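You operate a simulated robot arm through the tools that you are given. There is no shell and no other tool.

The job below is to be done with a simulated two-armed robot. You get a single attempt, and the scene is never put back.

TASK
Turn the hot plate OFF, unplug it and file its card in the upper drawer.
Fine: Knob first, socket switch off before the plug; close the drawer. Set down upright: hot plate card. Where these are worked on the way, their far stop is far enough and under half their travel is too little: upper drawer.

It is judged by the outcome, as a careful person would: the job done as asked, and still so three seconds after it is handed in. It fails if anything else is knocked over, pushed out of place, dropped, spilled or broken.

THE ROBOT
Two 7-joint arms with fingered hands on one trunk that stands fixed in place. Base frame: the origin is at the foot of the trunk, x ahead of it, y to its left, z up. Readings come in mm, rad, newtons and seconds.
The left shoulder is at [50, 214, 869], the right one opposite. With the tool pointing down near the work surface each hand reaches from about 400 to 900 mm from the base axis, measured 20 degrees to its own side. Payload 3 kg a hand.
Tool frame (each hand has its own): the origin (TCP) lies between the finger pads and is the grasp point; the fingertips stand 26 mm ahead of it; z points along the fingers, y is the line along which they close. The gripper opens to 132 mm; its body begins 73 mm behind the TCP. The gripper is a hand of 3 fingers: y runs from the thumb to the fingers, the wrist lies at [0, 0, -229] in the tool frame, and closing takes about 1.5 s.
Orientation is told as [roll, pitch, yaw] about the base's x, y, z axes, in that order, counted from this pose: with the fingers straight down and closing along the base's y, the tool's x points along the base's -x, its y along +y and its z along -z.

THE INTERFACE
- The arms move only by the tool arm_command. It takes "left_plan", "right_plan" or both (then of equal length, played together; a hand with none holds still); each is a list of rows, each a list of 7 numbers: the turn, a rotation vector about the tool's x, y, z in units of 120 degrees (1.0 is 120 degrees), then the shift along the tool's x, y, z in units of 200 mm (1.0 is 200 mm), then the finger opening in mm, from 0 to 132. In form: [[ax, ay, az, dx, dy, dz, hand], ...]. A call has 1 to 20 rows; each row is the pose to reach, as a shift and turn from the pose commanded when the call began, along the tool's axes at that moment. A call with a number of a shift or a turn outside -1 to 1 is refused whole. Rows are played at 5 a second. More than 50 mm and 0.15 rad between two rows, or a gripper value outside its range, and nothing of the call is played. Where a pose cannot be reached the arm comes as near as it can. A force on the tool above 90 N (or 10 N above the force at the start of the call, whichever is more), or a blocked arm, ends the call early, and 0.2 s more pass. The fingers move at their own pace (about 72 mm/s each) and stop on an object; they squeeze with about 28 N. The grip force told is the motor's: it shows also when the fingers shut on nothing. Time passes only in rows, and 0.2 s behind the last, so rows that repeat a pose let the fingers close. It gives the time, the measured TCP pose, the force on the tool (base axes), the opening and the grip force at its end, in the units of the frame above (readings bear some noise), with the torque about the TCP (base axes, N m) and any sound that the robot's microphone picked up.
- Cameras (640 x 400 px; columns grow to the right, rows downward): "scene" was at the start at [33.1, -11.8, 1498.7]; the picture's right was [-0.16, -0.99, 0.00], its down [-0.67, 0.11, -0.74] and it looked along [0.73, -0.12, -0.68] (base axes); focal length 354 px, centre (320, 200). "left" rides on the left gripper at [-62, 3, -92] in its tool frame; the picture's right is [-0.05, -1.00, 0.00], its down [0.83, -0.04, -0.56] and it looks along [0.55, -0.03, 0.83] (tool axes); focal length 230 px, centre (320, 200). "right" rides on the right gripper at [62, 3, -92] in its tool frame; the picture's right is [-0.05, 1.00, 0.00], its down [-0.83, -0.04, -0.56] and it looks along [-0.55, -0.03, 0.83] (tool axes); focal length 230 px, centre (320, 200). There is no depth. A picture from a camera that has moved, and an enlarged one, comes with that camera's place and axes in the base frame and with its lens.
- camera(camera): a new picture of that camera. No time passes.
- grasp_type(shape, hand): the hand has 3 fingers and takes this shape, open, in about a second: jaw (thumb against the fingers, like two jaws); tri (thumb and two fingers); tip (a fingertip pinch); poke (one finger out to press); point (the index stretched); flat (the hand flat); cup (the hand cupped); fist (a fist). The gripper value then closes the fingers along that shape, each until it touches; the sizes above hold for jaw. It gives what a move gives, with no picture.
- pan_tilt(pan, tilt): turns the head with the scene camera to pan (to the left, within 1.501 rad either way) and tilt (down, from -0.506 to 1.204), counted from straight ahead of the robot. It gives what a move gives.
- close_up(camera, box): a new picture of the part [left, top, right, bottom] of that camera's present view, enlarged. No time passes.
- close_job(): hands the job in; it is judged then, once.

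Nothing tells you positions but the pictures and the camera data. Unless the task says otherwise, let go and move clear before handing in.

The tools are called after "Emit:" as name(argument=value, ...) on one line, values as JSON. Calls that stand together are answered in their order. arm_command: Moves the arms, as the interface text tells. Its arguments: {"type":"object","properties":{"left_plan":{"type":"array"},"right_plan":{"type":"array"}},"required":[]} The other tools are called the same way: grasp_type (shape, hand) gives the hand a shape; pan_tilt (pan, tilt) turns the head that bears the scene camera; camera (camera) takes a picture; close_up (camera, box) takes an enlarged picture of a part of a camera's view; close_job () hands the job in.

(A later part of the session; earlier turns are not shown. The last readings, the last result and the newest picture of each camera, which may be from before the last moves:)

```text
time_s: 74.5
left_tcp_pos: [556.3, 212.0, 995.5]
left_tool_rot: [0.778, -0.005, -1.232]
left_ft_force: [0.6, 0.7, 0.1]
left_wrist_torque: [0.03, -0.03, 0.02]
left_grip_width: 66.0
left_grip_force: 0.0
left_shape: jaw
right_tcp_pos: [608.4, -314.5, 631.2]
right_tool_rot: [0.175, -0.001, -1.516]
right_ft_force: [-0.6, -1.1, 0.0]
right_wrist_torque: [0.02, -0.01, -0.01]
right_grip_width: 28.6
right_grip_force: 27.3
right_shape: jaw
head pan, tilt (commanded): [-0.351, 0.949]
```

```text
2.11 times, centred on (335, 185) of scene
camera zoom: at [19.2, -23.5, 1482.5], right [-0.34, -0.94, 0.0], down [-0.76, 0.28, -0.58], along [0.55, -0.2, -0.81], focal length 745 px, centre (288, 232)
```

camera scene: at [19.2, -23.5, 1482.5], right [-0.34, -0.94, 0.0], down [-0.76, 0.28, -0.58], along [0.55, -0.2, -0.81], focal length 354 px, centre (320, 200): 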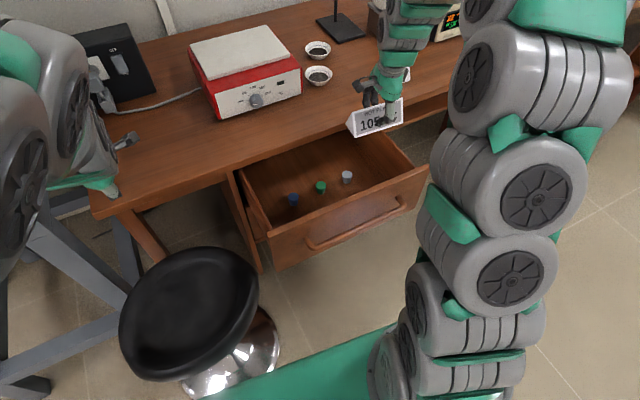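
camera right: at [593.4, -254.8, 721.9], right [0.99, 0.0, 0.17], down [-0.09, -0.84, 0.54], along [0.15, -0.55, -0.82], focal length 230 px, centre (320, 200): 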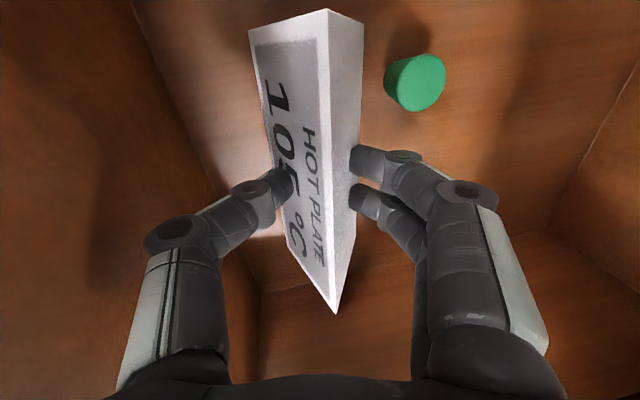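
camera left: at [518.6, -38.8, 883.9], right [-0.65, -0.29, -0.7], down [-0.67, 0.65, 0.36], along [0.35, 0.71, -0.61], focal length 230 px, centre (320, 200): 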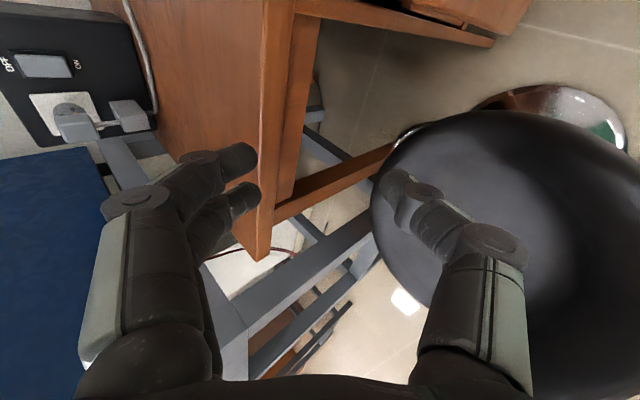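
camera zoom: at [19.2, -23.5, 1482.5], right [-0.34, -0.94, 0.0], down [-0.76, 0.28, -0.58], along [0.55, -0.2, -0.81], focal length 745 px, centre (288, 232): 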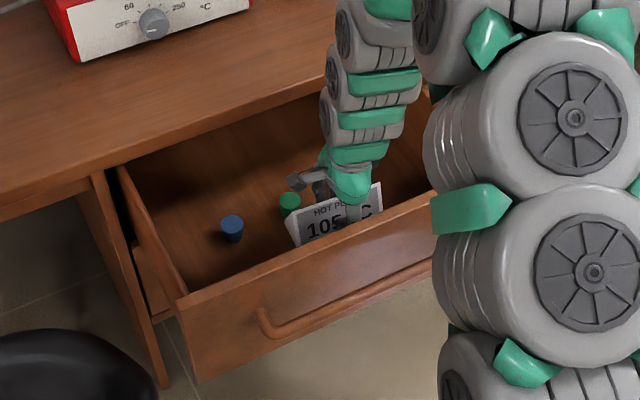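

I look closer to judge the remaining gap to the drawer floor.

Emit:
close_up(camera="right", box=[220, 0, 480, 200])

Emit:
close_up(camera="scene", box=[290, 140, 390, 220])

```text
2.00 times, centred on (350, 100) of right
camera zoom: at [593.4, -254.8, 721.9], right [0.99, 0.0, 0.17], down [-0.09, -0.84, 0.54], along [0.15, -0.55, -0.82], focal length 460 px, centre (260, 400)
```

zoom: 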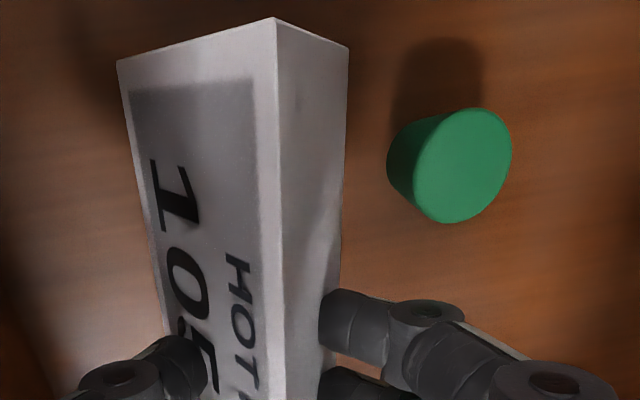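

```text
5.00 times, centred on (340, 180) of scene
camera zoom: at [19.2, -23.5, 1482.5], right [-0.34, -0.94, 0.0], down [-0.76, 0.28, -0.58], along [0.55, -0.2, -0.81], focal length 1770 px, centre (220, 300)
```

zoom: 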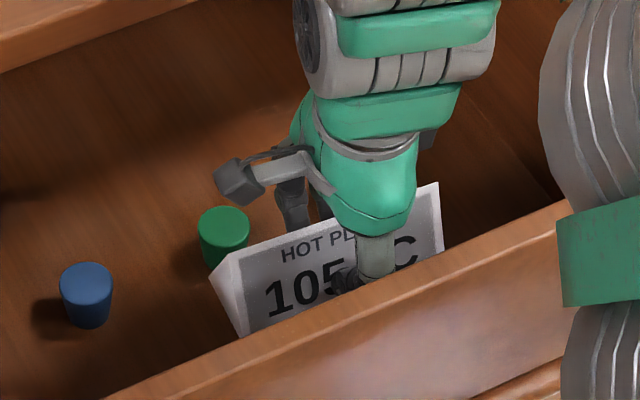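

Emit:
arm_command(right_plan=[[0, 0, 0, 0, -0.0043, 0.0246, 10], [0, 0, 0, 0, -0.0086, 0.0493, 10], [0, 0, 0, 0, -0.0129, 0.0739, 10]])

```text
time_s: 75.3
left_tcp_pos: [556.8, 210.3, 995.1]
left_tool_rot: [0.778, -0.006, -1.233]
left_ft_force: [-0.2, -0.3, 0.5]
left_wrist_torque: [0.0, 0.04, -0.02]
left_grip_width: 66.1
left_grip_force: 0.0
left_shape: jaw
right_tcp_pos: [609.4, -315.1, 615.2]
right_tool_rot: [0.171, 0.0, -1.514]
right_ft_force: [-0.1, 0.5, -0.8]
right_wrist_torque: [-0.02, -0.02, 0.02]
right_grip_width: 28.7
right_grip_force: 27.8
right_shape: jaw
head pan, tilt (commanded): [-0.351, 0.949]
```

No contact yet at card-bottom height of about 570. I keep lowering in small steps.

Emit:
arm_command(right_plan=[[0, 0, 0, 0, -0.0034, 0.0197, 10], [0, 0, 0, 0, -0.0069, 0.0394, 10]])

Emit:
close_up(camera="right", box=[220, 0, 480, 200])

```text
time_s: 75.9
left_tcp_pos: [555.9, 211.6, 995.4]
left_tool_rot: [0.778, -0.008, -1.234]
left_ft_force: [-0.3, 0.6, -1.0]
left_wrist_torque: [-0.03, 0.0, 0.01]
left_grip_width: 65.8
left_grip_force: 0.1
left_shape: jaw
right_tcp_pos: [609.8, -316.8, 607.0]
right_tool_rot: [0.173, 0.0, -1.514]
right_ft_force: [-0.2, 0.4, -0.7]
right_wrist_torque: [-0.01, 0.02, -0.01]
right_grip_width: 28.5
right_grip_force: 27.9
right_shape: jaw
head pan, tilt (commanded): [-0.351, 0.949]
```

```text
2.00 times, centred on (350, 100) of right
camera zoom: at [594.2, -256.1, 698.7], right [0.99, 0.0, 0.17], down [-0.09, -0.84, 0.54], along [0.15, -0.55, -0.82], focal length 460 px, centre (260, 400)
```

zoom: 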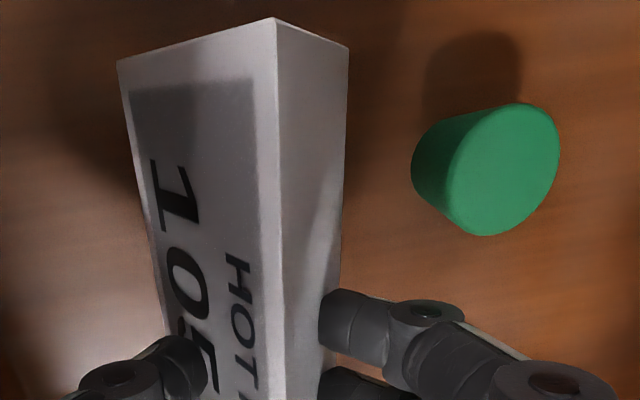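

Emit:
arm_command(right_plan=[[0, 0, 0, 0, -0.0034, 0.0197, 10], [0, 0, 0, 0, -0.0069, 0.0394, 10]])

```text
time_s: 76.5
left_tcp_pos: [556.4, 210.3, 994.9]
left_tool_rot: [0.78, -0.004, -1.233]
left_ft_force: [-0.2, -1.0, 0.4]
left_wrist_torque: [0.0, 0.01, 0.01]
left_grip_width: 65.8
left_grip_force: 0.1
left_shape: jaw
right_tcp_pos: [609.7, -316.4, 599.6]
right_tool_rot: [0.172, -0.001, -1.513]
right_ft_force: [0.4, -0.1, -0.4]
right_wrist_torque: [0.01, 0.01, -0.01]
right_grip_width: 28.2
right_grip_force: 27.5
right_shape: jaw
head pan, tilt (commanded): [-0.351, 0.949]
```

Emit:
arm_command(right_plan=[[0, 0, 0, 0, -0.0026, 0.0148, 10], [0, 0, 0, 0, -0.0052, 0.0296, 10]])

Emit:
close_up(camera="scene", box=[290, 140, 390, 220])

```text
time_s: 77.1
left_tcp_pos: [556.5, 210.5, 996.0]
left_tool_rot: [0.778, -0.004, -1.233]
left_ft_force: [-0.1, -0.5, -0.8]
left_wrist_torque: [0.02, 0.03, 0.02]
left_grip_width: 65.9
left_grip_force: 0.1
left_shape: jaw
right_tcp_pos: [609.7, -315.1, 593.0]
right_tool_rot: [0.173, -0.001, -1.513]
right_ft_force: [-0.4, 0.1, -0.6]
right_wrist_torque: [0.02, 0.02, 0.02]
right_grip_width: 28.7
right_grip_force: 28.4
right_shape: jaw
head pan, tilt (commanded): [-0.351, 0.949]
```

```text
5.00 times, centred on (340, 180) of scene
camera zoom: at [19.2, -23.5, 1482.5], right [-0.34, -0.94, 0.0], down [-0.76, 0.28, -0.58], along [0.55, -0.2, -0.81], focal length 1770 px, centre (220, 300)
```

zoom: 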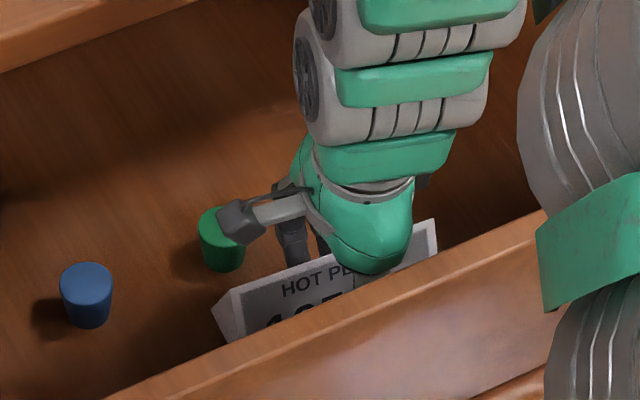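

Still no contact at TCP 593. I continue in 5–6 mm steps.

Emit:
arm_command(right_plan=[[0, 0, 0, 0, -0.0026, 0.0148, 10], [0, 0, 0, 0, -0.0047, 0.0271, 10]])

```text
time_s: 77.7
left_tcp_pos: [556.3, 211.5, 995.7]
left_tool_rot: [0.778, -0.007, -1.234]
left_ft_force: [0.2, -0.1, 0.3]
left_wrist_torque: [0.01, 0.0, 0.01]
left_grip_width: 65.8
left_grip_force: 0.0
left_shape: jaw
right_tcp_pos: [611.4, -315.6, 587.6]
right_tool_rot: [0.173, -0.002, -1.513]
right_ft_force: [0.0, 0.0, -0.8]
right_wrist_torque: [0.02, -0.02, -0.01]
right_grip_width: 28.4
right_grip_force: 27.7
right_shape: jaw
head pan, tilt (commanded): [-0.351, 0.949]
```

Emit:
arm_command(right_plan=[[0, 0, 0, 0, -0.0022, 0.0123, 10], [0, 0, 0, 0, -0.0043, 0.0246, 10]])

Emit:
close_up(camera="right", box=[180, 0, 560, 240])

```text
time_s: 78.3
left_tcp_pos: [556.9, 210.3, 995.0]
left_tool_rot: [0.777, -0.006, -1.232]
left_ft_force: [0.4, 0.4, -0.6]
left_wrist_torque: [0.01, 0.03, 0.0]
left_grip_width: 66.0
left_grip_force: 0.1
left_shape: jaw
right_tcp_pos: [610.4, -317.1, 583.1]
right_tool_rot: [0.173, 0.0, -1.512]
right_ft_force: [0.5, -0.7, -0.3]
right_wrist_torque: [0.01, 0.0, 0.0]
right_grip_width: 28.5
right_grip_force: 27.5
right_shape: jaw
head pan, tilt (commanded): [-0.351, 0.949]
```

```text
1.67 times, centred on (370, 120) of right
camera zoom: at [595.1, -256.8, 674.6], right [0.99, 0.0, 0.17], down [-0.09, -0.84, 0.54], along [0.15, -0.55, -0.82], focal length 384 px, centre (237, 333)
```

zoom: 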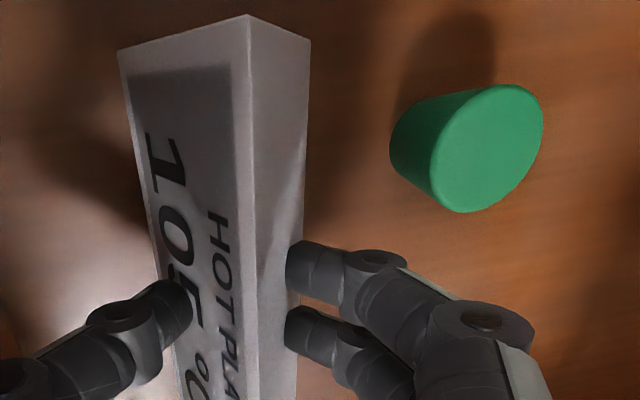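

Still free; stereo suggests the floor is nearer z≈520–535. I keep lowering.

Emit:
arm_command(right_plan=[[0, 0, 0, 0, -0.0026, 0.0148, 10], [0, 0, 0, 0, -0.0052, 0.0296, 10]])

Emit:
arm_command(right_plan=[[0, 0, 0, 0, -0.0022, 0.0123, 10], [0, 0, 0, 0, -0.0043, 0.0246, 10]])

```text
time_s: 78.9
left_tcp_pos: [555.1, 210.7, 994.3]
left_tool_rot: [0.778, -0.007, -1.233]
left_ft_force: [-0.4, -0.2, -0.9]
left_wrist_torque: [-0.05, -0.02, -0.01]
left_grip_width: 65.7
left_grip_force: 0.0
left_shape: jaw
right_tcp_pos: [610.0, -316.3, 576.6]
right_tool_rot: [0.172, -0.001, -1.513]
right_ft_force: [0.4, 0.5, 0.2]
right_wrist_torque: [-0.02, 0.02, 0.05]
right_grip_width: 28.6
right_grip_force: 27.8
right_shape: jaw
head pan, tilt (commanded): [-0.351, 0.949]
```

```text
time_s: 79.5
left_tcp_pos: [554.9, 211.4, 993.9]
left_tool_rot: [0.78, -0.005, -1.233]
left_ft_force: [-0.6, -0.3, 0.2]
left_wrist_torque: [0.0, 0.01, -0.02]
left_grip_width: 65.8
left_grip_force: 0.1
left_shape: jaw
right_tcp_pos: [611.3, -317.2, 572.6]
right_tool_rot: [0.174, -0.001, -1.513]
right_ft_force: [-1.2, 1.6, 23.5]
right_wrist_torque: [0.06, 0.05, -0.01]
right_grip_width: 30.2
right_grip_force: 28.2
right_shape: jaw
head pan, tilt (commanded): [-0.351, 0.949]
```

Contact: 23 N upward, so the card's base is on the floor. I ease off a millimetre and open the fingers gently.

Emit:
arm_command(right_plan=[[0, 0, 0, 0, 0.0009, -0.0049, 14], [0, 0, 0, 0, 0.0009, -0.0049, 28], [0, 0, 0, 0, 0.0009, -0.0049, 36], [0, 0, 0, 0, 0.0009, -0.0049, 44], [0, 0, 0, 0, 0.0009, -0.0049, 50], [0, 0, 0, 0, 0.0009, -0.0049, 50]])

Emit:
camera(camera="right")

```text
time_s: 80.9
left_tcp_pos: [555.7, 210.9, 995.0]
left_tool_rot: [0.777, -0.005, -1.234]
left_ft_force: [-1.0, 0.0, 1.1]
left_wrist_torque: [0.01, -0.01, 0.02]
left_grip_width: 66.1
left_grip_force: 0.1
left_shape: jaw
right_tcp_pos: [609.9, -317.3, 573.4]
right_tool_rot: [0.171, 0.0, -1.516]
right_ft_force: [-0.6, -0.5, 0.6]
right_wrist_torque: [-0.02, -0.05, -0.01]
right_grip_width: 49.5
right_grip_force: 0.1
right_shape: jaw
head pan, tilt (commanded): [-0.351, 0.949]
```

```text
taken
camera right: at [594.3, -257.0, 664.2], right [0.99, 0.0, 0.17], down [-0.09, -0.84, 0.54], along [0.15, -0.55, -0.82], focal length 230 px, centre (320, 200)
```

right: 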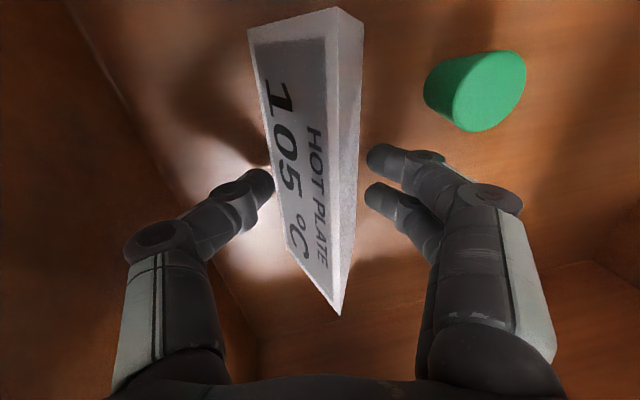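

The card stands upright by itself on the drawer floor. I lift the open hand straight up out of the drawer.

Emit:
arm_command(right_plan=[[0, 0, 0, 0, 0.0086, -0.0493, 50], [0, 0, 0, 0, 0.0215, -0.1231, 50], [0, 0, 0, 0, 0.043, -0.2463, 52], [0, 0, 0, 0, 0.0731, -0.4186, 52], [0, 0, 0, 0, 0.1032, -0.591, 52], [0, 0, 0, 0, 0.1376, -0.788, 52], [0, 0, 0, 0, 0.172, -0.985, 52]])

Emit:
camera(camera="right")

Emit:
close_up(camera="scene", box=[225, 90, 445, 280])

```text
time_s: 82.5
left_tcp_pos: [556.3, 211.2, 995.2]
left_tool_rot: [0.778, -0.005, -1.234]
left_ft_force: [0.1, 0.3, 0.2]
left_wrist_torque: [-0.02, 0.01, 0.07]
left_grip_width: 65.7
left_grip_force: 0.1
left_shape: jaw
right_tcp_pos: [610.3, -315.4, 776.0]
right_tool_rot: [0.172, -0.001, -1.515]
right_ft_force: [0.3, -0.3, 0.7]
right_wrist_torque: [0.01, -0.04, 0.04]
right_grip_width: 51.7
right_grip_force: 0.0
right_shape: jaw
head pan, tilt (commanded): [-0.351, 0.949]
```

```text
taken
camera right: at [595.9, -255.7, 866.8], right [0.99, 0.0, 0.17], down [-0.09, -0.84, 0.54], along [0.14, -0.55, -0.82], focal length 230 px, centre (320, 200)
```

right: 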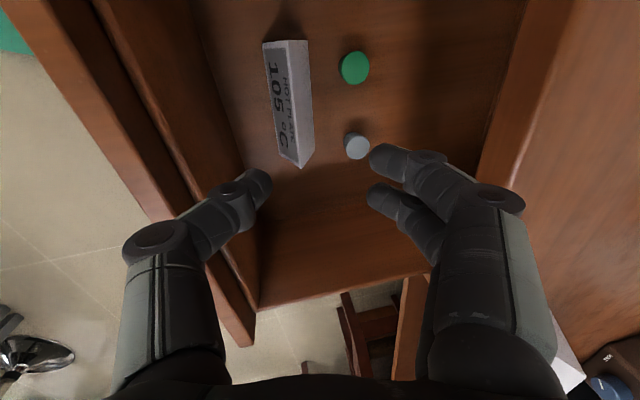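

```text
2.11 times, centred on (335, 185) of scene
camera zoom: at [19.1, -23.5, 1482.5], right [-0.34, -0.94, 0.0], down [-0.76, 0.28, -0.58], along [0.55, -0.2, -0.81], focal length 745 px, centre (288, 232)
```

zoom: 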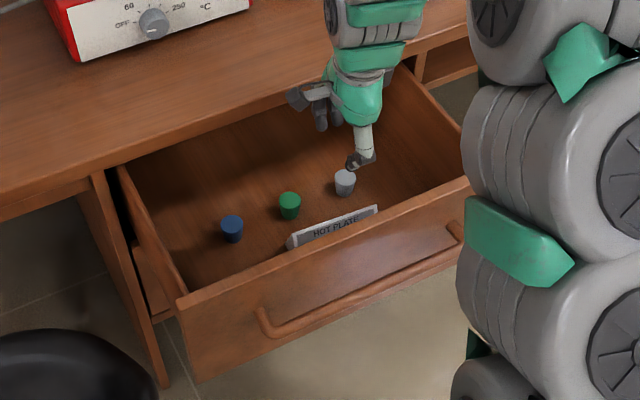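

The card is upright in the drawer and the stoppers stand untouched. Next I close the drawer: the right arm moves up and away while I bring the left hand around to push the panel from its left end.

Emit:
arm_command(right_plan=[[0, 0, 0, 0, 0.03, -0.172, 52], [0, 0, 0, 0, 0.06, -0.345, 52], [0, 0, 0, 0, 0.09, -0.517, 52], [0, 0, 0, -0.05, 0.13, -0.66, 52], [0, 0, 0, -0.2, 0.25, -0.74, 52], [0, 0, 0, -0.37, 0.4, -0.765, 52], [0, 0, 0, -0.549, 0.564, -0.7845, 52], [0, 0, 0, -0.549, 0.564, -0.7845, 52]])

Emit:
arm_command(left_plan=[[0.0283, -0.0288, -0.0502, -0.0671, -0.1238, -0.0081, 40], [0.0566, -0.0576, -0.1003, -0.1343, -0.2475, -0.0161, 20], [0.0848, -0.0863, -0.1505, -0.2014, -0.3713, -0.0242, 0], [0.1131, -0.1151, -0.2006, -0.2685, -0.495, -0.0323, 0], [0.1414, -0.1439, -0.2508, -0.3356, -0.6188, -0.0403, 0], [0.1697, -0.1727, -0.3009, -0.4028, -0.7425, -0.0484, 0], [0.1979, -0.2014, -0.3511, -0.4699, -0.8663, -0.0564, 0], [0.2262, -0.2302, -0.4012, -0.537, -0.99, -0.0645, 0]])

Emit:
camera(camera="scene")

Emit:
camera(camera="left")

```text
time_s: 84.3
left_tcp_pos: [555.7, 212.5, 994.9]
left_tool_rot: [0.779, -0.005, -1.233]
left_ft_force: [0.0, -1.1, 0.2]
left_wrist_torque: [-0.01, 0.01, -0.01]
left_grip_width: 65.7
left_grip_force: 0.1
left_shape: jaw
right_tcp_pos: [698.9, -421.3, 947.5]
right_tool_rot: [0.173, -0.001, -1.516]
right_ft_force: [-0.6, -0.2, -0.1]
right_wrist_torque: [0.02, 0.02, -0.03]
right_grip_width: 51.6
right_grip_force: 0.0
right_shape: jaw
head pan, tilt (commanded): [-0.351, 0.949]
```

```text
time_s: 86.1
left_tcp_pos: [551.7, 29.3, 955.8]
left_tool_rot: [0.041, -0.772, -0.652]
left_ft_force: [-0.4, 0.0, -0.6]
left_wrist_torque: [0.01, 0.0, -0.03]
left_grip_width: 0.0
left_grip_force: 28.3
left_shape: jaw
left hand out of reach, approached as far as the arm can: row 1, 2, 3, 4, 5, 6, 7, 8
right_tcp_pos: [698.1, -419.4, 946.1]
right_tool_rot: [0.173, 0.0, -1.515]
right_ft_force: [-0.3, -0.1, 0.5]
right_wrist_torque: [0.05, -0.05, -0.01]
right_grip_width: 51.7
right_grip_force: 0.0
right_shape: jaw
head pan, tilt (commanded): [-0.351, 0.949]
```

```text
taken
camera scene: at [19.4, -23.6, 1482.5], right [-0.34, -0.94, 0.0], down [-0.76, 0.28, -0.58], along [0.55, -0.2, -0.81], focal length 354 px, centre (320, 200)
```

scene: 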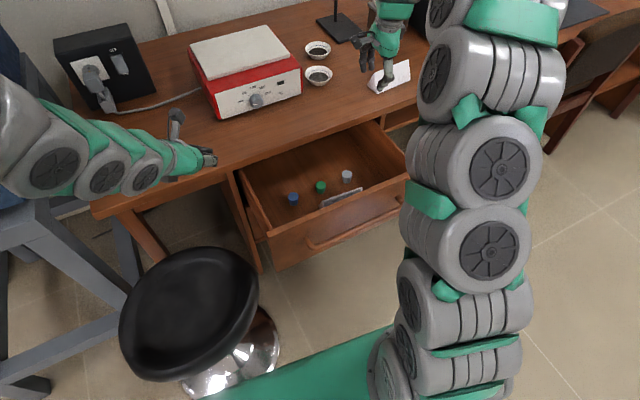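

```text
taken
camera left: at [534.8, 40.9, 1065.4], right [-0.55, -0.83, 0.01], down [-0.82, 0.54, -0.18], along [0.15, -0.11, -0.98], focal length 230 px, centre (320, 200)
```

left: 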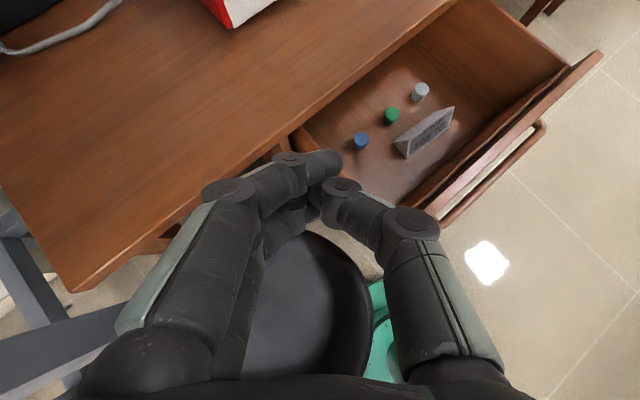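

From above the card is seen standing upright in the drawer. The left arm cannot fold in far enough to start the push, but the right hand can: I will grip the bar again as before and push it most of the way, then finish with a tilted hand. First I bring the right hand back above the bar.

Emit:
arm_command(right_plan=[[0, 0.0016, -0.0094, 0.139, -0.1545, -0.0017, 50], [0, 0.0033, -0.0188, 0.277, -0.309, -0.0033, 46], [0, 0.0049, -0.0282, 0.416, -0.4635, -0.005, 42]])

Emit:
arm_command(right_plan=[[0, 0, 0, 0.0404, -0.17, 0.05, 40], [0, 0, 0, 0.0808, -0.34, 0.12, 40], [0, 0, 0, 0.1213, -0.5, 0.22, 40], [0, 0, 0, 0.1617, -0.66, 0.33, 40], [0, 0, 0, 0.2021, -0.79, 0.44, 40], [0, 0, 0, 0.2425, -0.898, 0.5385, 40], [0, 0, 0, 0.2425, -0.898, 0.5385, 40]])

Emit:
camera(camera="right")

Emit:
camera(camera="scene")

```text
time_s: 86.9
left_tcp_pos: [550.8, 28.8, 955.7]
left_tool_rot: [0.043, -0.771, -0.654]
left_ft_force: [-0.4, -0.3, -0.2]
left_wrist_torque: [0.02, 0.0, -0.01]
left_grip_width: 0.2
left_grip_force: 28.0
left_shape: jaw
right_tcp_pos: [602.2, -341.4, 932.1]
right_tool_rot: [0.172, -0.001, -1.453]
right_ft_force: [0.3, 1.2, 0.4]
right_wrist_torque: [-0.04, -0.02, 0.01]
right_grip_width: 42.4
right_grip_force: 0.1
right_shape: jaw
head pan, tilt (commanded): [-0.351, 0.949]
```

```text
time_s: 88.5
left_tcp_pos: [552.5, 29.2, 957.0]
left_tool_rot: [0.045, -0.772, -0.654]
left_ft_force: [0.4, -0.4, 0.6]
left_wrist_torque: [0.01, -0.02, -0.01]
left_grip_width: 0.0
left_grip_force: 27.7
left_shape: jaw
right_tcp_pos: [442.0, -314.6, 796.2]
right_tool_rot: [0.172, -0.001, -1.455]
right_ft_force: [0.1, 0.2, -0.9]
right_wrist_torque: [-0.01, 0.01, 0.0]
right_grip_width: 40.3
right_grip_force: 0.1
right_shape: jaw
head pan, tilt (commanded): [-0.351, 0.949]
```

```text
taken
camera right: at [422.4, -255.2, 887.3], right [0.98, 0.06, 0.17], down [-0.04, -0.84, 0.54], along [0.18, -0.54, -0.82], focal length 230 px, centre (320, 200)
```

right: 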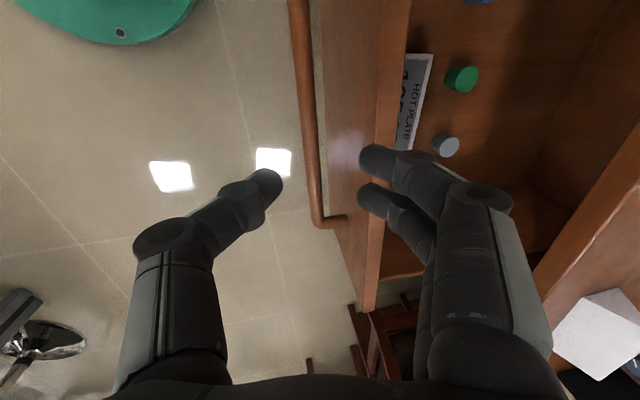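

```text
taken
camera scene: at [19.2, -23.5, 1482.5], right [-0.34, -0.94, 0.0], down [-0.76, 0.28, -0.58], along [0.55, -0.2, -0.81], focal length 354 px, centre (320, 200)
```

scene: 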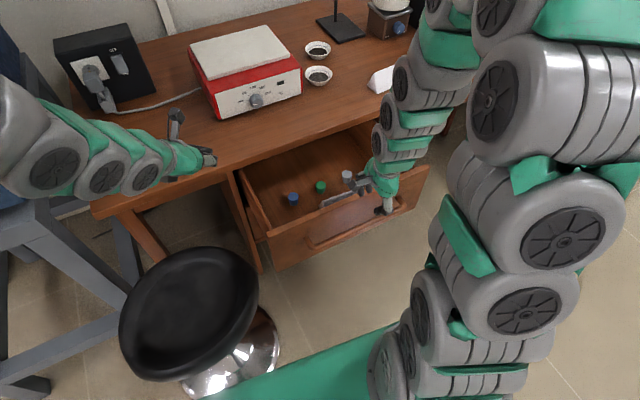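

The bar is now near (451, -322, 652). I lower the open hand over it.

Emit:
arm_command(right_plan=[[0, 0, 0, -0.0011, -0.0208, 0.174, 38], [0, 0, 0, -0.0022, -0.0415, 0.348, 38], [0, 0, 0, -0.0034, -0.0623, 0.522, 38], [0, 0, 0, -0.0045, -0.083, 0.68, 38], [0, 0, 0, -0.0045, -0.083, 0.68, 38]])

Emit:
camera(camera="right")

```text
time_s: 89.7
left_tcp_pos: [550.4, 29.1, 956.4]
left_tool_rot: [0.044, -0.771, -0.652]
left_ft_force: [-0.7, 0.3, -0.4]
left_wrist_torque: [0.02, -0.03, 0.01]
left_grip_width: 0.0
left_grip_force: 27.8
left_shape: jaw
right_tcp_pos: [448.8, -315.1, 660.4]
right_tool_rot: [0.173, 0.0, -1.452]
right_ft_force: [0.7, 0.1, -1.2]
right_wrist_torque: [0.02, -0.05, 0.03]
right_grip_width: 38.6
right_grip_force: 0.1
right_shape: jaw
head pan, tilt (commanded): [-0.351, 0.949]
```

```text
taken
camera right: at [429.7, -255.9, 750.3], right [0.98, 0.06, 0.17], down [-0.04, -0.84, 0.54], along [0.18, -0.54, -0.82], focal length 230 px, centre (320, 200)
```

right: 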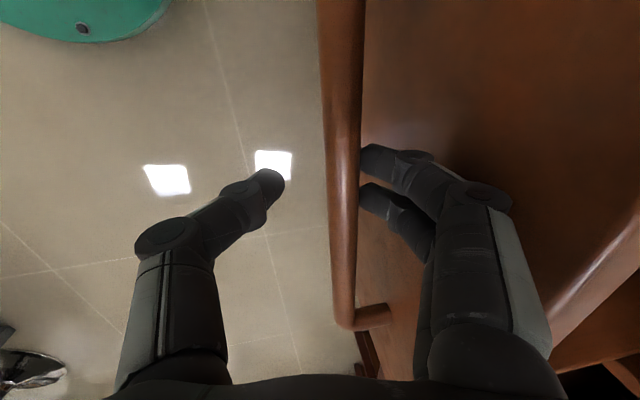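

The bar is between thumb and fingers. I close and push the drawer inwards slowly and smoothly.

Emit:
arm_command(right_plan=[[0, 0, 0, 0, 0, 0, 30], [0, 0, 0, 0, 0, 0, 22], [0, 0, 0, 0, 0, 0, 14], [0, 0, 0, 0, 0, 0, 6], [0, 0, 0, 0, 0, 0, 4]])

Emit:
arm_command(right_plan=[[0, 0, 0, 0, 0.0148, 0.0026, 4], [0, 0, 0, 0, 0.0394, 0.0068, 4], [0, 0, 0, 0, 0.0788, 0.0137, 4], [0, 0, 0, 0, 0.133, 0.0231, 4], [0, 0, 0, 0, 0.1872, 0.0325, 4], [0, 0, 0, 0, 0.2413, 0.0419, 4], [0, 0, 0, 0, 0.2955, 0.0513, 4], [0, 0, 0, 0, 0.3497, 0.0607, 4], [0, 0, 0, 0, 0.394, 0.0684, 4]])

Emit:
camera(camera="left")

Emit:
camera(camera="right")

Emit:
camera(camera="scene")

```text
time_s: 90.9
left_tcp_pos: [552.1, 29.5, 956.4]
left_tool_rot: [0.044, -0.771, -0.652]
left_ft_force: [-0.6, -0.7, 0.2]
left_wrist_torque: [0.01, -0.01, 0.01]
left_grip_width: 0.1
left_grip_force: 27.5
left_shape: jaw
right_tcp_pos: [448.9, -315.1, 658.3]
right_tool_rot: [0.173, 0.001, -1.454]
right_ft_force: [1.7, -0.8, -6.7]
right_wrist_torque: [0.06, -0.53, 0.0]
right_grip_width: 6.1
right_grip_force: 28.0
right_shape: jaw
head pan, tilt (commanded): [-0.351, 0.949]
```

```text
time_s: 92.9
left_tcp_pos: [550.8, 29.3, 955.8]
left_tool_rot: [0.046, -0.771, -0.652]
left_ft_force: [-0.4, -0.8, -0.2]
left_wrist_torque: [0.0, 0.01, 0.01]
left_grip_width: 0.0
left_grip_force: 27.3
left_shape: jaw
right_tcp_pos: [528.1, -305.3, 657.7]
right_tool_rot: [0.171, -0.001, -1.454]
right_ft_force: [-2.1, 1.7, 5.7]
right_wrist_torque: [0.16, -0.62, 0.04]
right_grip_width: 6.1
right_grip_force: 28.1
right_shape: jaw
head pan, tilt (commanded): [-0.351, 0.949]
```

```text
taken
camera left: at [534.7, 41.2, 1065.7], right [-0.55, -0.83, 0.0], down [-0.82, 0.54, -0.18], along [0.15, -0.1, -0.98], focal length 230 px, centre (320, 200)
```

left: 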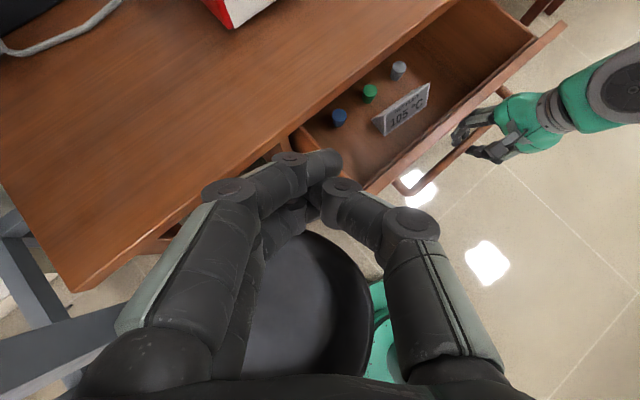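

```text
taken
camera right: at [508.1, -246.0, 749.3], right [0.98, 0.06, 0.17], down [-0.04, -0.84, 0.54], along [0.18, -0.54, -0.82], focal length 230 px, centre (320, 200)
```

right: 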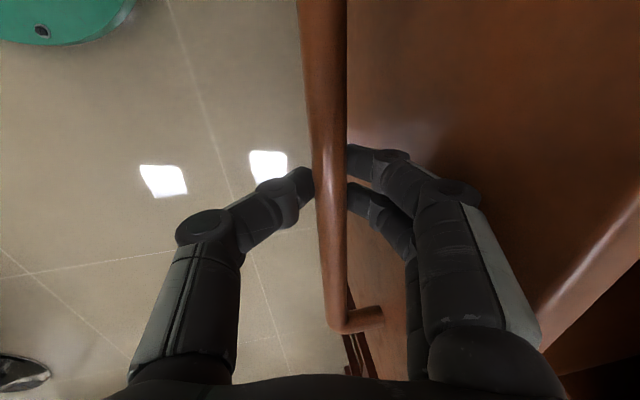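

```text
taken
camera scene: at [19.1, -23.5, 1482.5], right [-0.34, -0.94, 0.0], down [-0.76, 0.28, -0.58], along [0.55, -0.2, -0.81], focal length 354 px, centre (320, 200)
```

scene: 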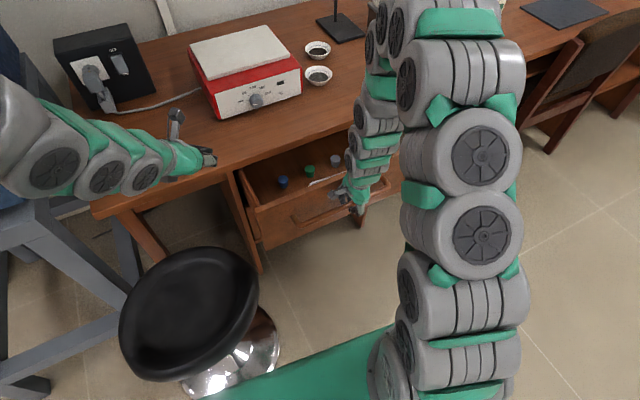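

The card stays upright. I continue pushing to about 50 mm from closed.

Emit:
arm_command(right_plan=[[0, 0, 0, 0, 0.0148, 0.0026, 4], [0, 0, 0, 0, 0.0443, 0.0077, 4], [0, 0, 0, 0, 0.0936, 0.0162, 4], [0, 0, 0, 0, 0.1478, 0.0257, 4], [0, 0, 0, 0, 0.2019, 0.0351, 4], [0, 0, 0, 0, 0.2561, 0.0445, 4], [0, 0, 0, 0, 0.3103, 0.0539, 4], [0, 0, 0, 0, 0.3645, 0.0633, 4], [0, 0, 0, 0, 0.4186, 0.0727, 4], [0, 0, 0, 0, 0.4728, 0.0821, 4], [0, 0, 0, 0, 0.5221, 0.0906, 4], [0, 0, 0, 0, 0.5664, 0.0983, 4], [0, 0, 0, 0, 0.601, 0.1043, 4]])

Emit:
camera(camera="left")

Emit:
camera(camera="right")

```text
time_s: 95.7
left_tcp_pos: [550.9, 29.7, 956.9]
left_tool_rot: [0.043, -0.77, -0.651]
left_ft_force: [-0.8, -0.8, -0.1]
left_wrist_torque: [-0.02, -0.03, 0.01]
left_grip_width: 0.0
left_grip_force: 27.7
left_shape: jaw
right_tcp_pos: [649.0, -289.8, 657.0]
right_tool_rot: [0.174, 0.0, -1.455]
right_ft_force: [-4.3, 19.3, 1.1]
right_wrist_torque: [0.29, -0.47, 0.28]
right_grip_width: 6.1
right_grip_force: 28.1
right_shape: jaw
head pan, tilt (commanded): [-0.351, 0.949]
```

```text
taken
camera left: at [534.7, 41.6, 1065.7], right [-0.55, -0.83, 0.0], down [-0.82, 0.54, -0.18], along [0.15, -0.1, -0.98], focal length 230 px, centre (320, 200)
```

left: 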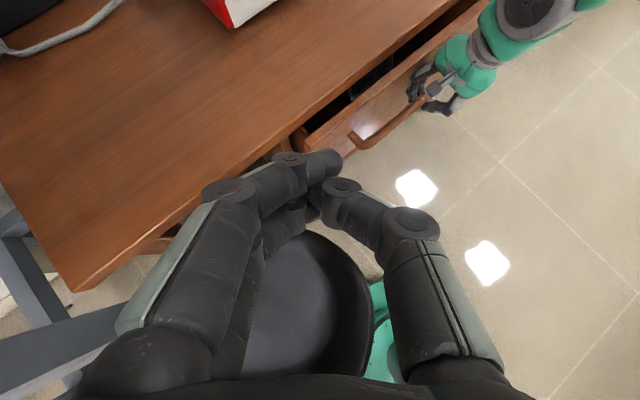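

```text
taken
camera right: at [630.0, -231.0, 748.9], right [0.98, 0.06, 0.17], down [-0.04, -0.84, 0.54], along [0.18, -0.54, -0.82], focal length 230 px, centre (320, 200)
```

right: 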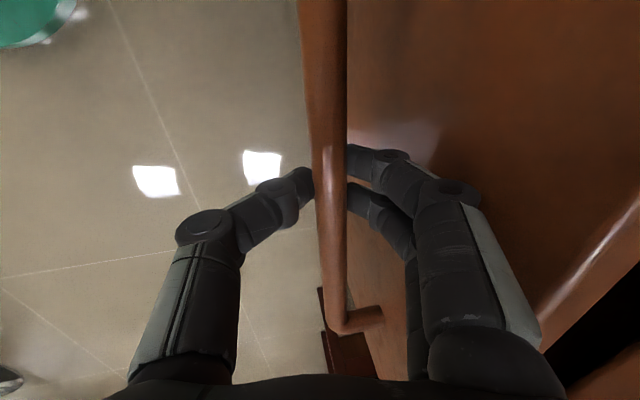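

About 55 mm remain. To clear the desk edge I loosen the grip, tip the hand back 35° around the bar, and then close again for the last push.

Emit:
arm_command(right_plan=[[0, 0, 0, 0, 0, 0, 16], [0, 0, 0, 0, 0, 0, 26], [-0.0583, 0, 0, 0, 0, 0, 26], [-0.1167, 0, 0, 0, 0, 0, 26], [-0.175, 0, 0, 0, 0, 0, 26], [-0.2333, 0, 0, 0, 0, 0, 26], [-0.2917, 0, 0, 0, 0, 0, 26], [-0.2917, 0, 0, 0, 0, 0, 14], [-0.2917, 0, 0, 0, 0, 0, 4], [-0.2917, 0, 0, 0, 0, 0, 4]])

Emit:
camera(camera="right")

Emit:
camera(camera="left")

```text
time_s: 97.9
left_tcp_pos: [552.2, 29.4, 956.4]
left_tool_rot: [0.043, -0.771, -0.651]
left_ft_force: [0.3, -0.4, -0.3]
left_wrist_torque: [-0.05, 0.02, 0.02]
left_grip_width: 0.0
left_grip_force: 27.9
left_shape: jaw
right_tcp_pos: [650.3, -290.0, 657.9]
right_tool_rot: [0.784, 0.001, -1.453]
right_ft_force: [1.0, -0.9, -4.3]
right_wrist_torque: [-0.04, 0.03, 0.0]
right_grip_width: 9.7
right_grip_force: 28.0
right_shape: jaw
head pan, tilt (commanded): [-0.351, 0.949]
```

```text
taken
camera right: at [580.4, -237.1, 726.0], right [0.71, 0.03, 0.7], down [-0.32, -0.87, 0.36], along [0.63, -0.48, -0.61], focal length 230 px, centre (320, 200)
```

right: 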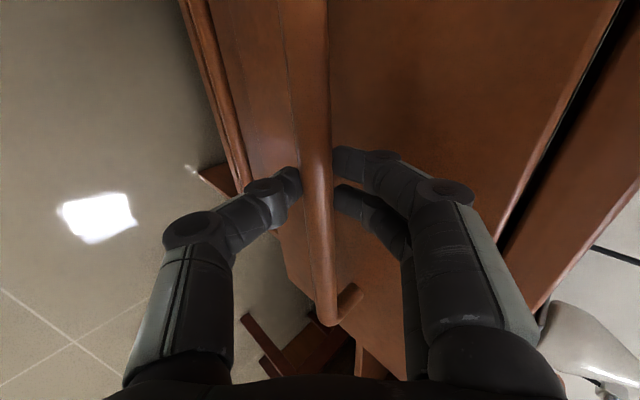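

```text
taken
camera left: at [534.8, 41.3, 1065.6], right [-0.55, -0.83, 0.0], down [-0.82, 0.54, -0.18], along [0.15, -0.1, -0.98], focal length 230 px, centre (320, 200)
```

left: 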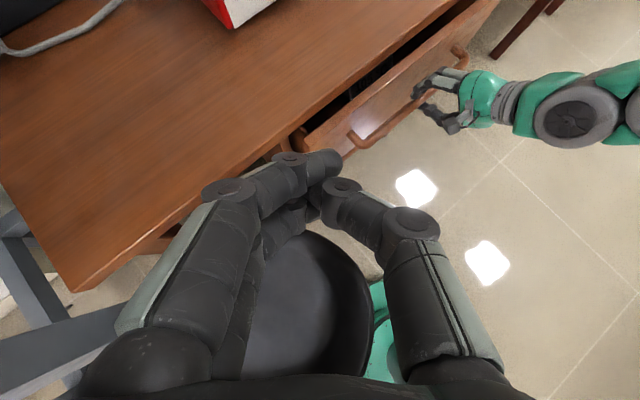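

The hand is now tilted 45° and holds the bar. I push the remaining distance in small steps.

Emit:
arm_command(right_plan=[[0, 0, 0, 0, 0.0141, 0.0141, 4], [0, 0, 0, 0, 0.0424, 0.0424, 4], [0, 0, 0, 0, 0.0707, 0.0707, 4], [0, 0, 0, 0, 0.099, 0.099, 4], [0, 0, 0, 0, 0.1273, 0.1273, 4], [0, 0, 0, 0, 0.1485, 0.1485, 4]])

Emit:
camera(camera="left")

Emit:
camera(camera="right")

```text
time_s: 99.3
left_tcp_pos: [551.4, 30.1, 956.8]
left_tool_rot: [0.043, -0.772, -0.652]
left_ft_force: [0.4, 0.1, -0.4]
left_wrist_torque: [-0.02, 0.01, -0.02]
left_grip_width: 0.0
left_grip_force: 28.1
left_shape: jaw
right_tcp_pos: [691.5, -284.9, 659.2]
right_tool_rot: [0.783, 0.0, -1.452]
right_ft_force: [0.9, -0.2, 1.3]
right_wrist_torque: [0.04, -0.03, 0.02]
right_grip_width: 10.4
right_grip_force: 28.1
right_shape: jaw
head pan, tilt (commanded): [-0.351, 0.949]
```

```text
taken
camera left: at [534.7, 41.4, 1065.6], right [-0.55, -0.83, 0.0], down [-0.82, 0.54, -0.18], along [0.15, -0.1, -0.98], focal length 230 px, centre (320, 200)
```

left: 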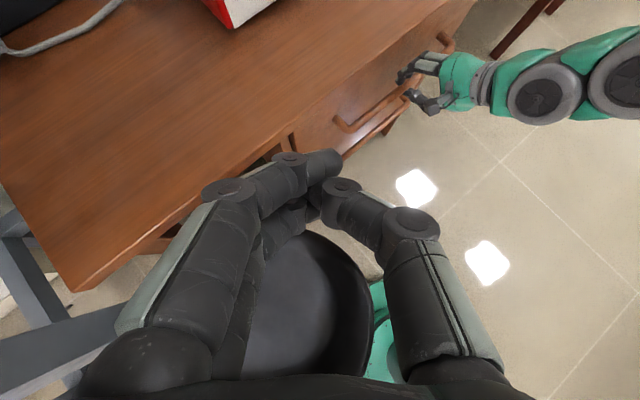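

```text
taken
camera right: at [622.3, -231.8, 725.2], right [0.71, 0.03, 0.71], down [-0.32, -0.87, 0.36], along [0.63, -0.48, -0.61], focal length 230 px, centre (320, 200)
```

right: 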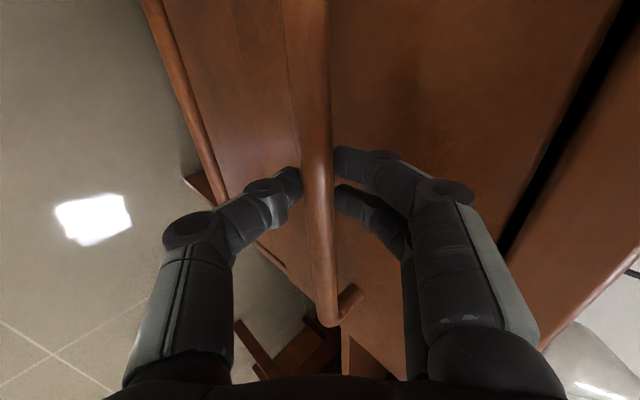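

Emit:
arm_command(right_plan=[[0, 0, 0, 0, 0.0141, 0.0141, 4], [0, 0, 0, 0, 0.0283, 0.0283, 4], [0, 0, 0, 0, 0.0424, 0.0424, 4]])

Emit:
camera(camera="right")

```text
time_s: 100.1
left_tcp_pos: [551.6, 28.7, 956.1]
left_tool_rot: [0.044, -0.771, -0.653]
left_ft_force: [-0.5, 0.2, -1.3]
left_wrist_torque: [0.0, 0.01, 0.01]
left_grip_width: 0.0
left_grip_force: 28.4
left_shape: jaw
right_tcp_pos: [702.8, -283.5, 657.4]
right_tool_rot: [0.781, 0.0, -1.454]
right_ft_force: [-1.6, 2.8, 0.4]
right_wrist_torque: [0.05, -0.01, 0.04]
right_grip_width: 10.3
right_grip_force: 27.7
right_shape: jaw
head pan, tilt (commanded): [-0.351, 0.949]
```

```text
taken
camera right: at [633.5, -230.5, 725.5], right [0.71, 0.03, 0.7], down [-0.32, -0.87, 0.36], along [0.63, -0.48, -0.61], focal length 230 px, centre (320, 200)
```

right: 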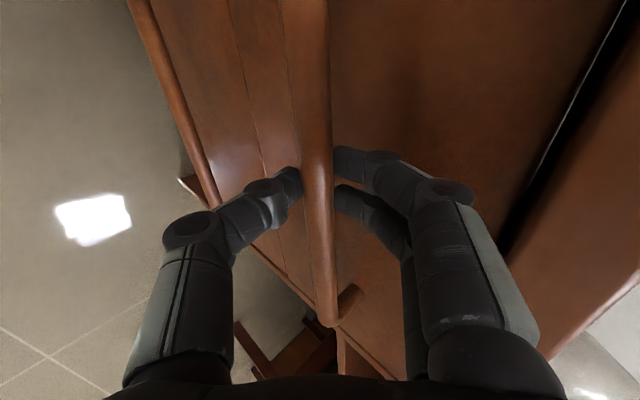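

Emit:
arm_command(right_plan=[[0, 0, 0, 0, 0.0106, 0.0106, 4], [0, 0, 0, 0, 0.0212, 0.0212, 4], [0, 0, 0, 0, 0.0318, 0.0318, 4]])

Emit:
camera(camera="right")

```text
time_s: 100.9
left_tcp_pos: [552.1, 30.5, 957.1]
left_tool_rot: [0.045, -0.772, -0.655]
left_ft_force: [0.0, 1.0, -0.6]
left_wrist_torque: [-0.03, 0.02, 0.0]
left_grip_width: 0.0
left_grip_force: 27.7
left_shape: jaw
right_tcp_pos: [711.0, -282.9, 656.2]
right_tool_rot: [0.782, 0.0, -1.455]
right_ft_force: [-18.4, 1.7, -2.0]
right_wrist_torque: [0.01, 0.26, 0.01]
right_grip_width: 12.1
right_grip_force: 28.6
right_shape: jaw
head pan, tilt (commanded): [-0.351, 0.949]
```

```text
taken
camera right: at [641.8, -229.9, 724.7], right [0.71, 0.03, 0.7], down [-0.32, -0.87, 0.36], along [0.62, -0.48, -0.61], focal length 230 px, centre (320, 200)
```

right: 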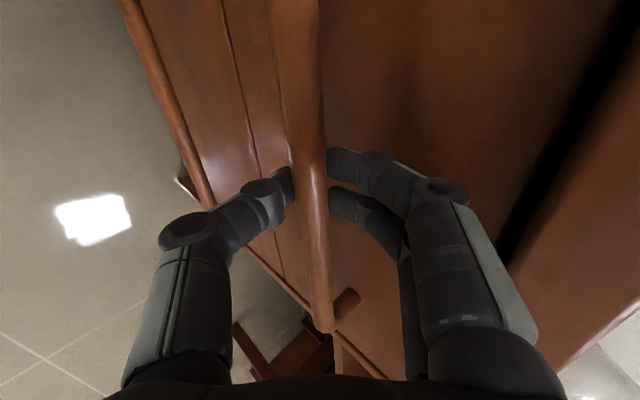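

Resistance appears (18 N): the drawer seems to be at its closed stop. I press 3 mm more to be sure.

Emit:
arm_command(right_plan=[[0, 0, 0, 0, 0.0053, 0.0053, 4], [0, 0, 0, 0, 0.0106, 0.0106, 4]])

Emit:
close_up(camera="right", box=[120, 0, 420, 340])

Emit:
close_up(camera="left", box=[260, 20, 520, 200])

```text
time_s: 101.5
left_tcp_pos: [551.9, 29.2, 956.6]
left_tool_rot: [0.045, -0.771, -0.653]
left_ft_force: [-0.4, -0.6, -0.4]
left_wrist_torque: [-0.02, 0.0, 0.02]
left_grip_width: 0.0
left_grip_force: 27.4
left_shape: jaw
right_tcp_pos: [713.1, -283.0, 656.6]
right_tool_rot: [0.78, 0.0, -1.452]
right_ft_force: [-23.9, 1.3, -8.9]
right_wrist_torque: [0.02, 0.33, 0.02]
right_grip_width: 11.4
right_grip_force: 28.3
right_shape: jaw
head pan, tilt (commanded): [-0.351, 0.949]
```

```text
1.18 times, centred on (270, 170) of right
camera zoom: at [645.3, -229.6, 725.1], right [0.71, 0.03, 0.7], down [-0.32, -0.87, 0.36], along [0.63, -0.48, -0.61], focal length 271 px, centre (379, 235)
```

zoom: 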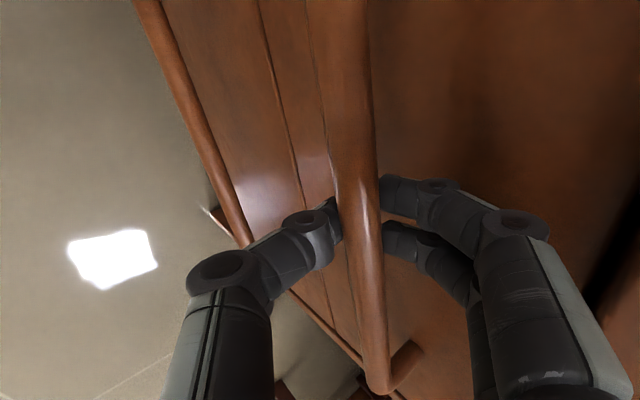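

```text
2.22 times, centred on (390, 110) of left
camera zoom: at [534.6, 41.2, 1065.7], right [-0.55, -0.83, 0.0], down [-0.82, 0.54, -0.18], along [0.15, -0.1, -0.98], focal length 511 px, centre (164, 400)
```

zoom: 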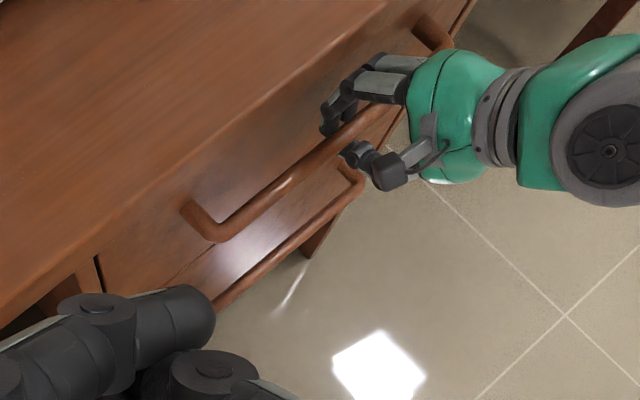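

The drawer front is flush with its frame. I open the hand and withdraw along its own axis so the drawer is not dragged.

Emit:
arm_command(right_plan=[[0, 0, 0, 0, -0.0053, -0.0053, 20], [0, 0, 0, 0, -0.0053, -0.0053, 36], [0, 0, 0, 0, -0.0053, -0.0053, 48], [0, 0, 0, 0, -0.0053, -0.0053, 48], [0, 0, 0, 0, -0.0053, -0.06, 48], [0, 0, 0, 0, -0.0053, -0.16, 48], [0, 0, 0, 0, -0.0053, -0.3, 50], [0, 0, 0, 0, -0.0053, -0.48, 50], [0, 0, 0, 0, -0.0053, -0.65, 50]])

Emit:
camera(camera="right")

Emit:
camera(camera="scene")

Emit:
close_up(camera="left", box=[260, 20, 520, 200])

```text
time_s: 103.5
left_tcp_pos: [551.4, 29.7, 957.6]
left_tool_rot: [0.046, -0.772, -0.652]
left_ft_force: [-0.9, 0.8, 1.3]
left_wrist_torque: [-0.01, 0.0, 0.02]
left_grip_width: 0.0
left_grip_force: 28.3
left_shape: jaw
right_tcp_pos: [622.7, -292.2, 748.8]
right_tool_rot: [0.782, -0.001, -1.454]
right_ft_force: [0.9, 0.2, 0.2]
right_wrist_torque: [0.0, 0.02, 0.02]
right_grip_width: 49.6
right_grip_force: 0.1
right_shape: jaw
head pan, tilt (commanded): [-0.351, 0.949]
```

```text
taken
camera right: at [553.9, -240.2, 817.2], right [0.71, 0.03, 0.7], down [-0.32, -0.87, 0.36], along [0.63, -0.48, -0.61], focal length 230 px, centre (320, 200)
```

right: 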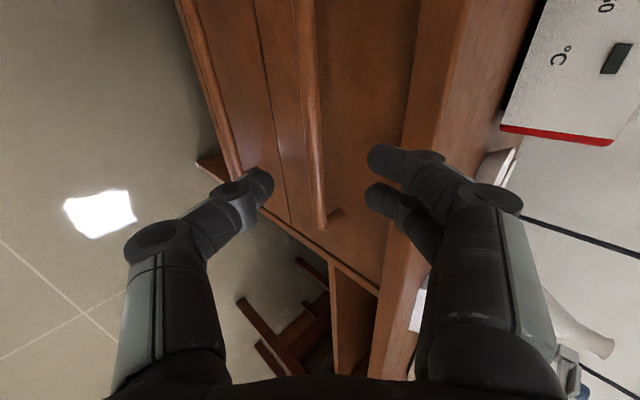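

```text
taken
camera scene: at [19.1, -23.5, 1482.5], right [-0.34, -0.94, 0.0], down [-0.76, 0.28, -0.58], along [0.55, -0.2, -0.81], focal length 354 px, centre (320, 200)
```

scene: 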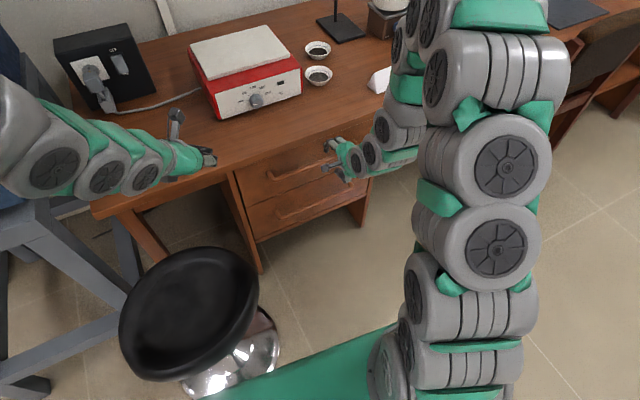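

```text
2.22 times, centred on (390, 110) of left
camera zoom: at [534.7, 41.3, 1065.7], right [-0.55, -0.83, 0.0], down [-0.82, 0.54, -0.18], along [0.15, -0.1, -0.98], focal length 511 px, centre (164, 400)
```

zoom: 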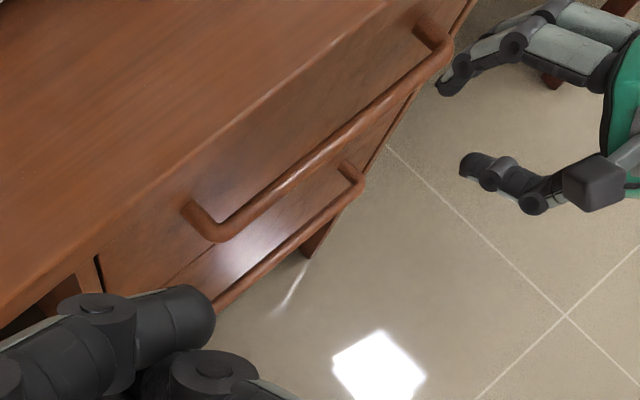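

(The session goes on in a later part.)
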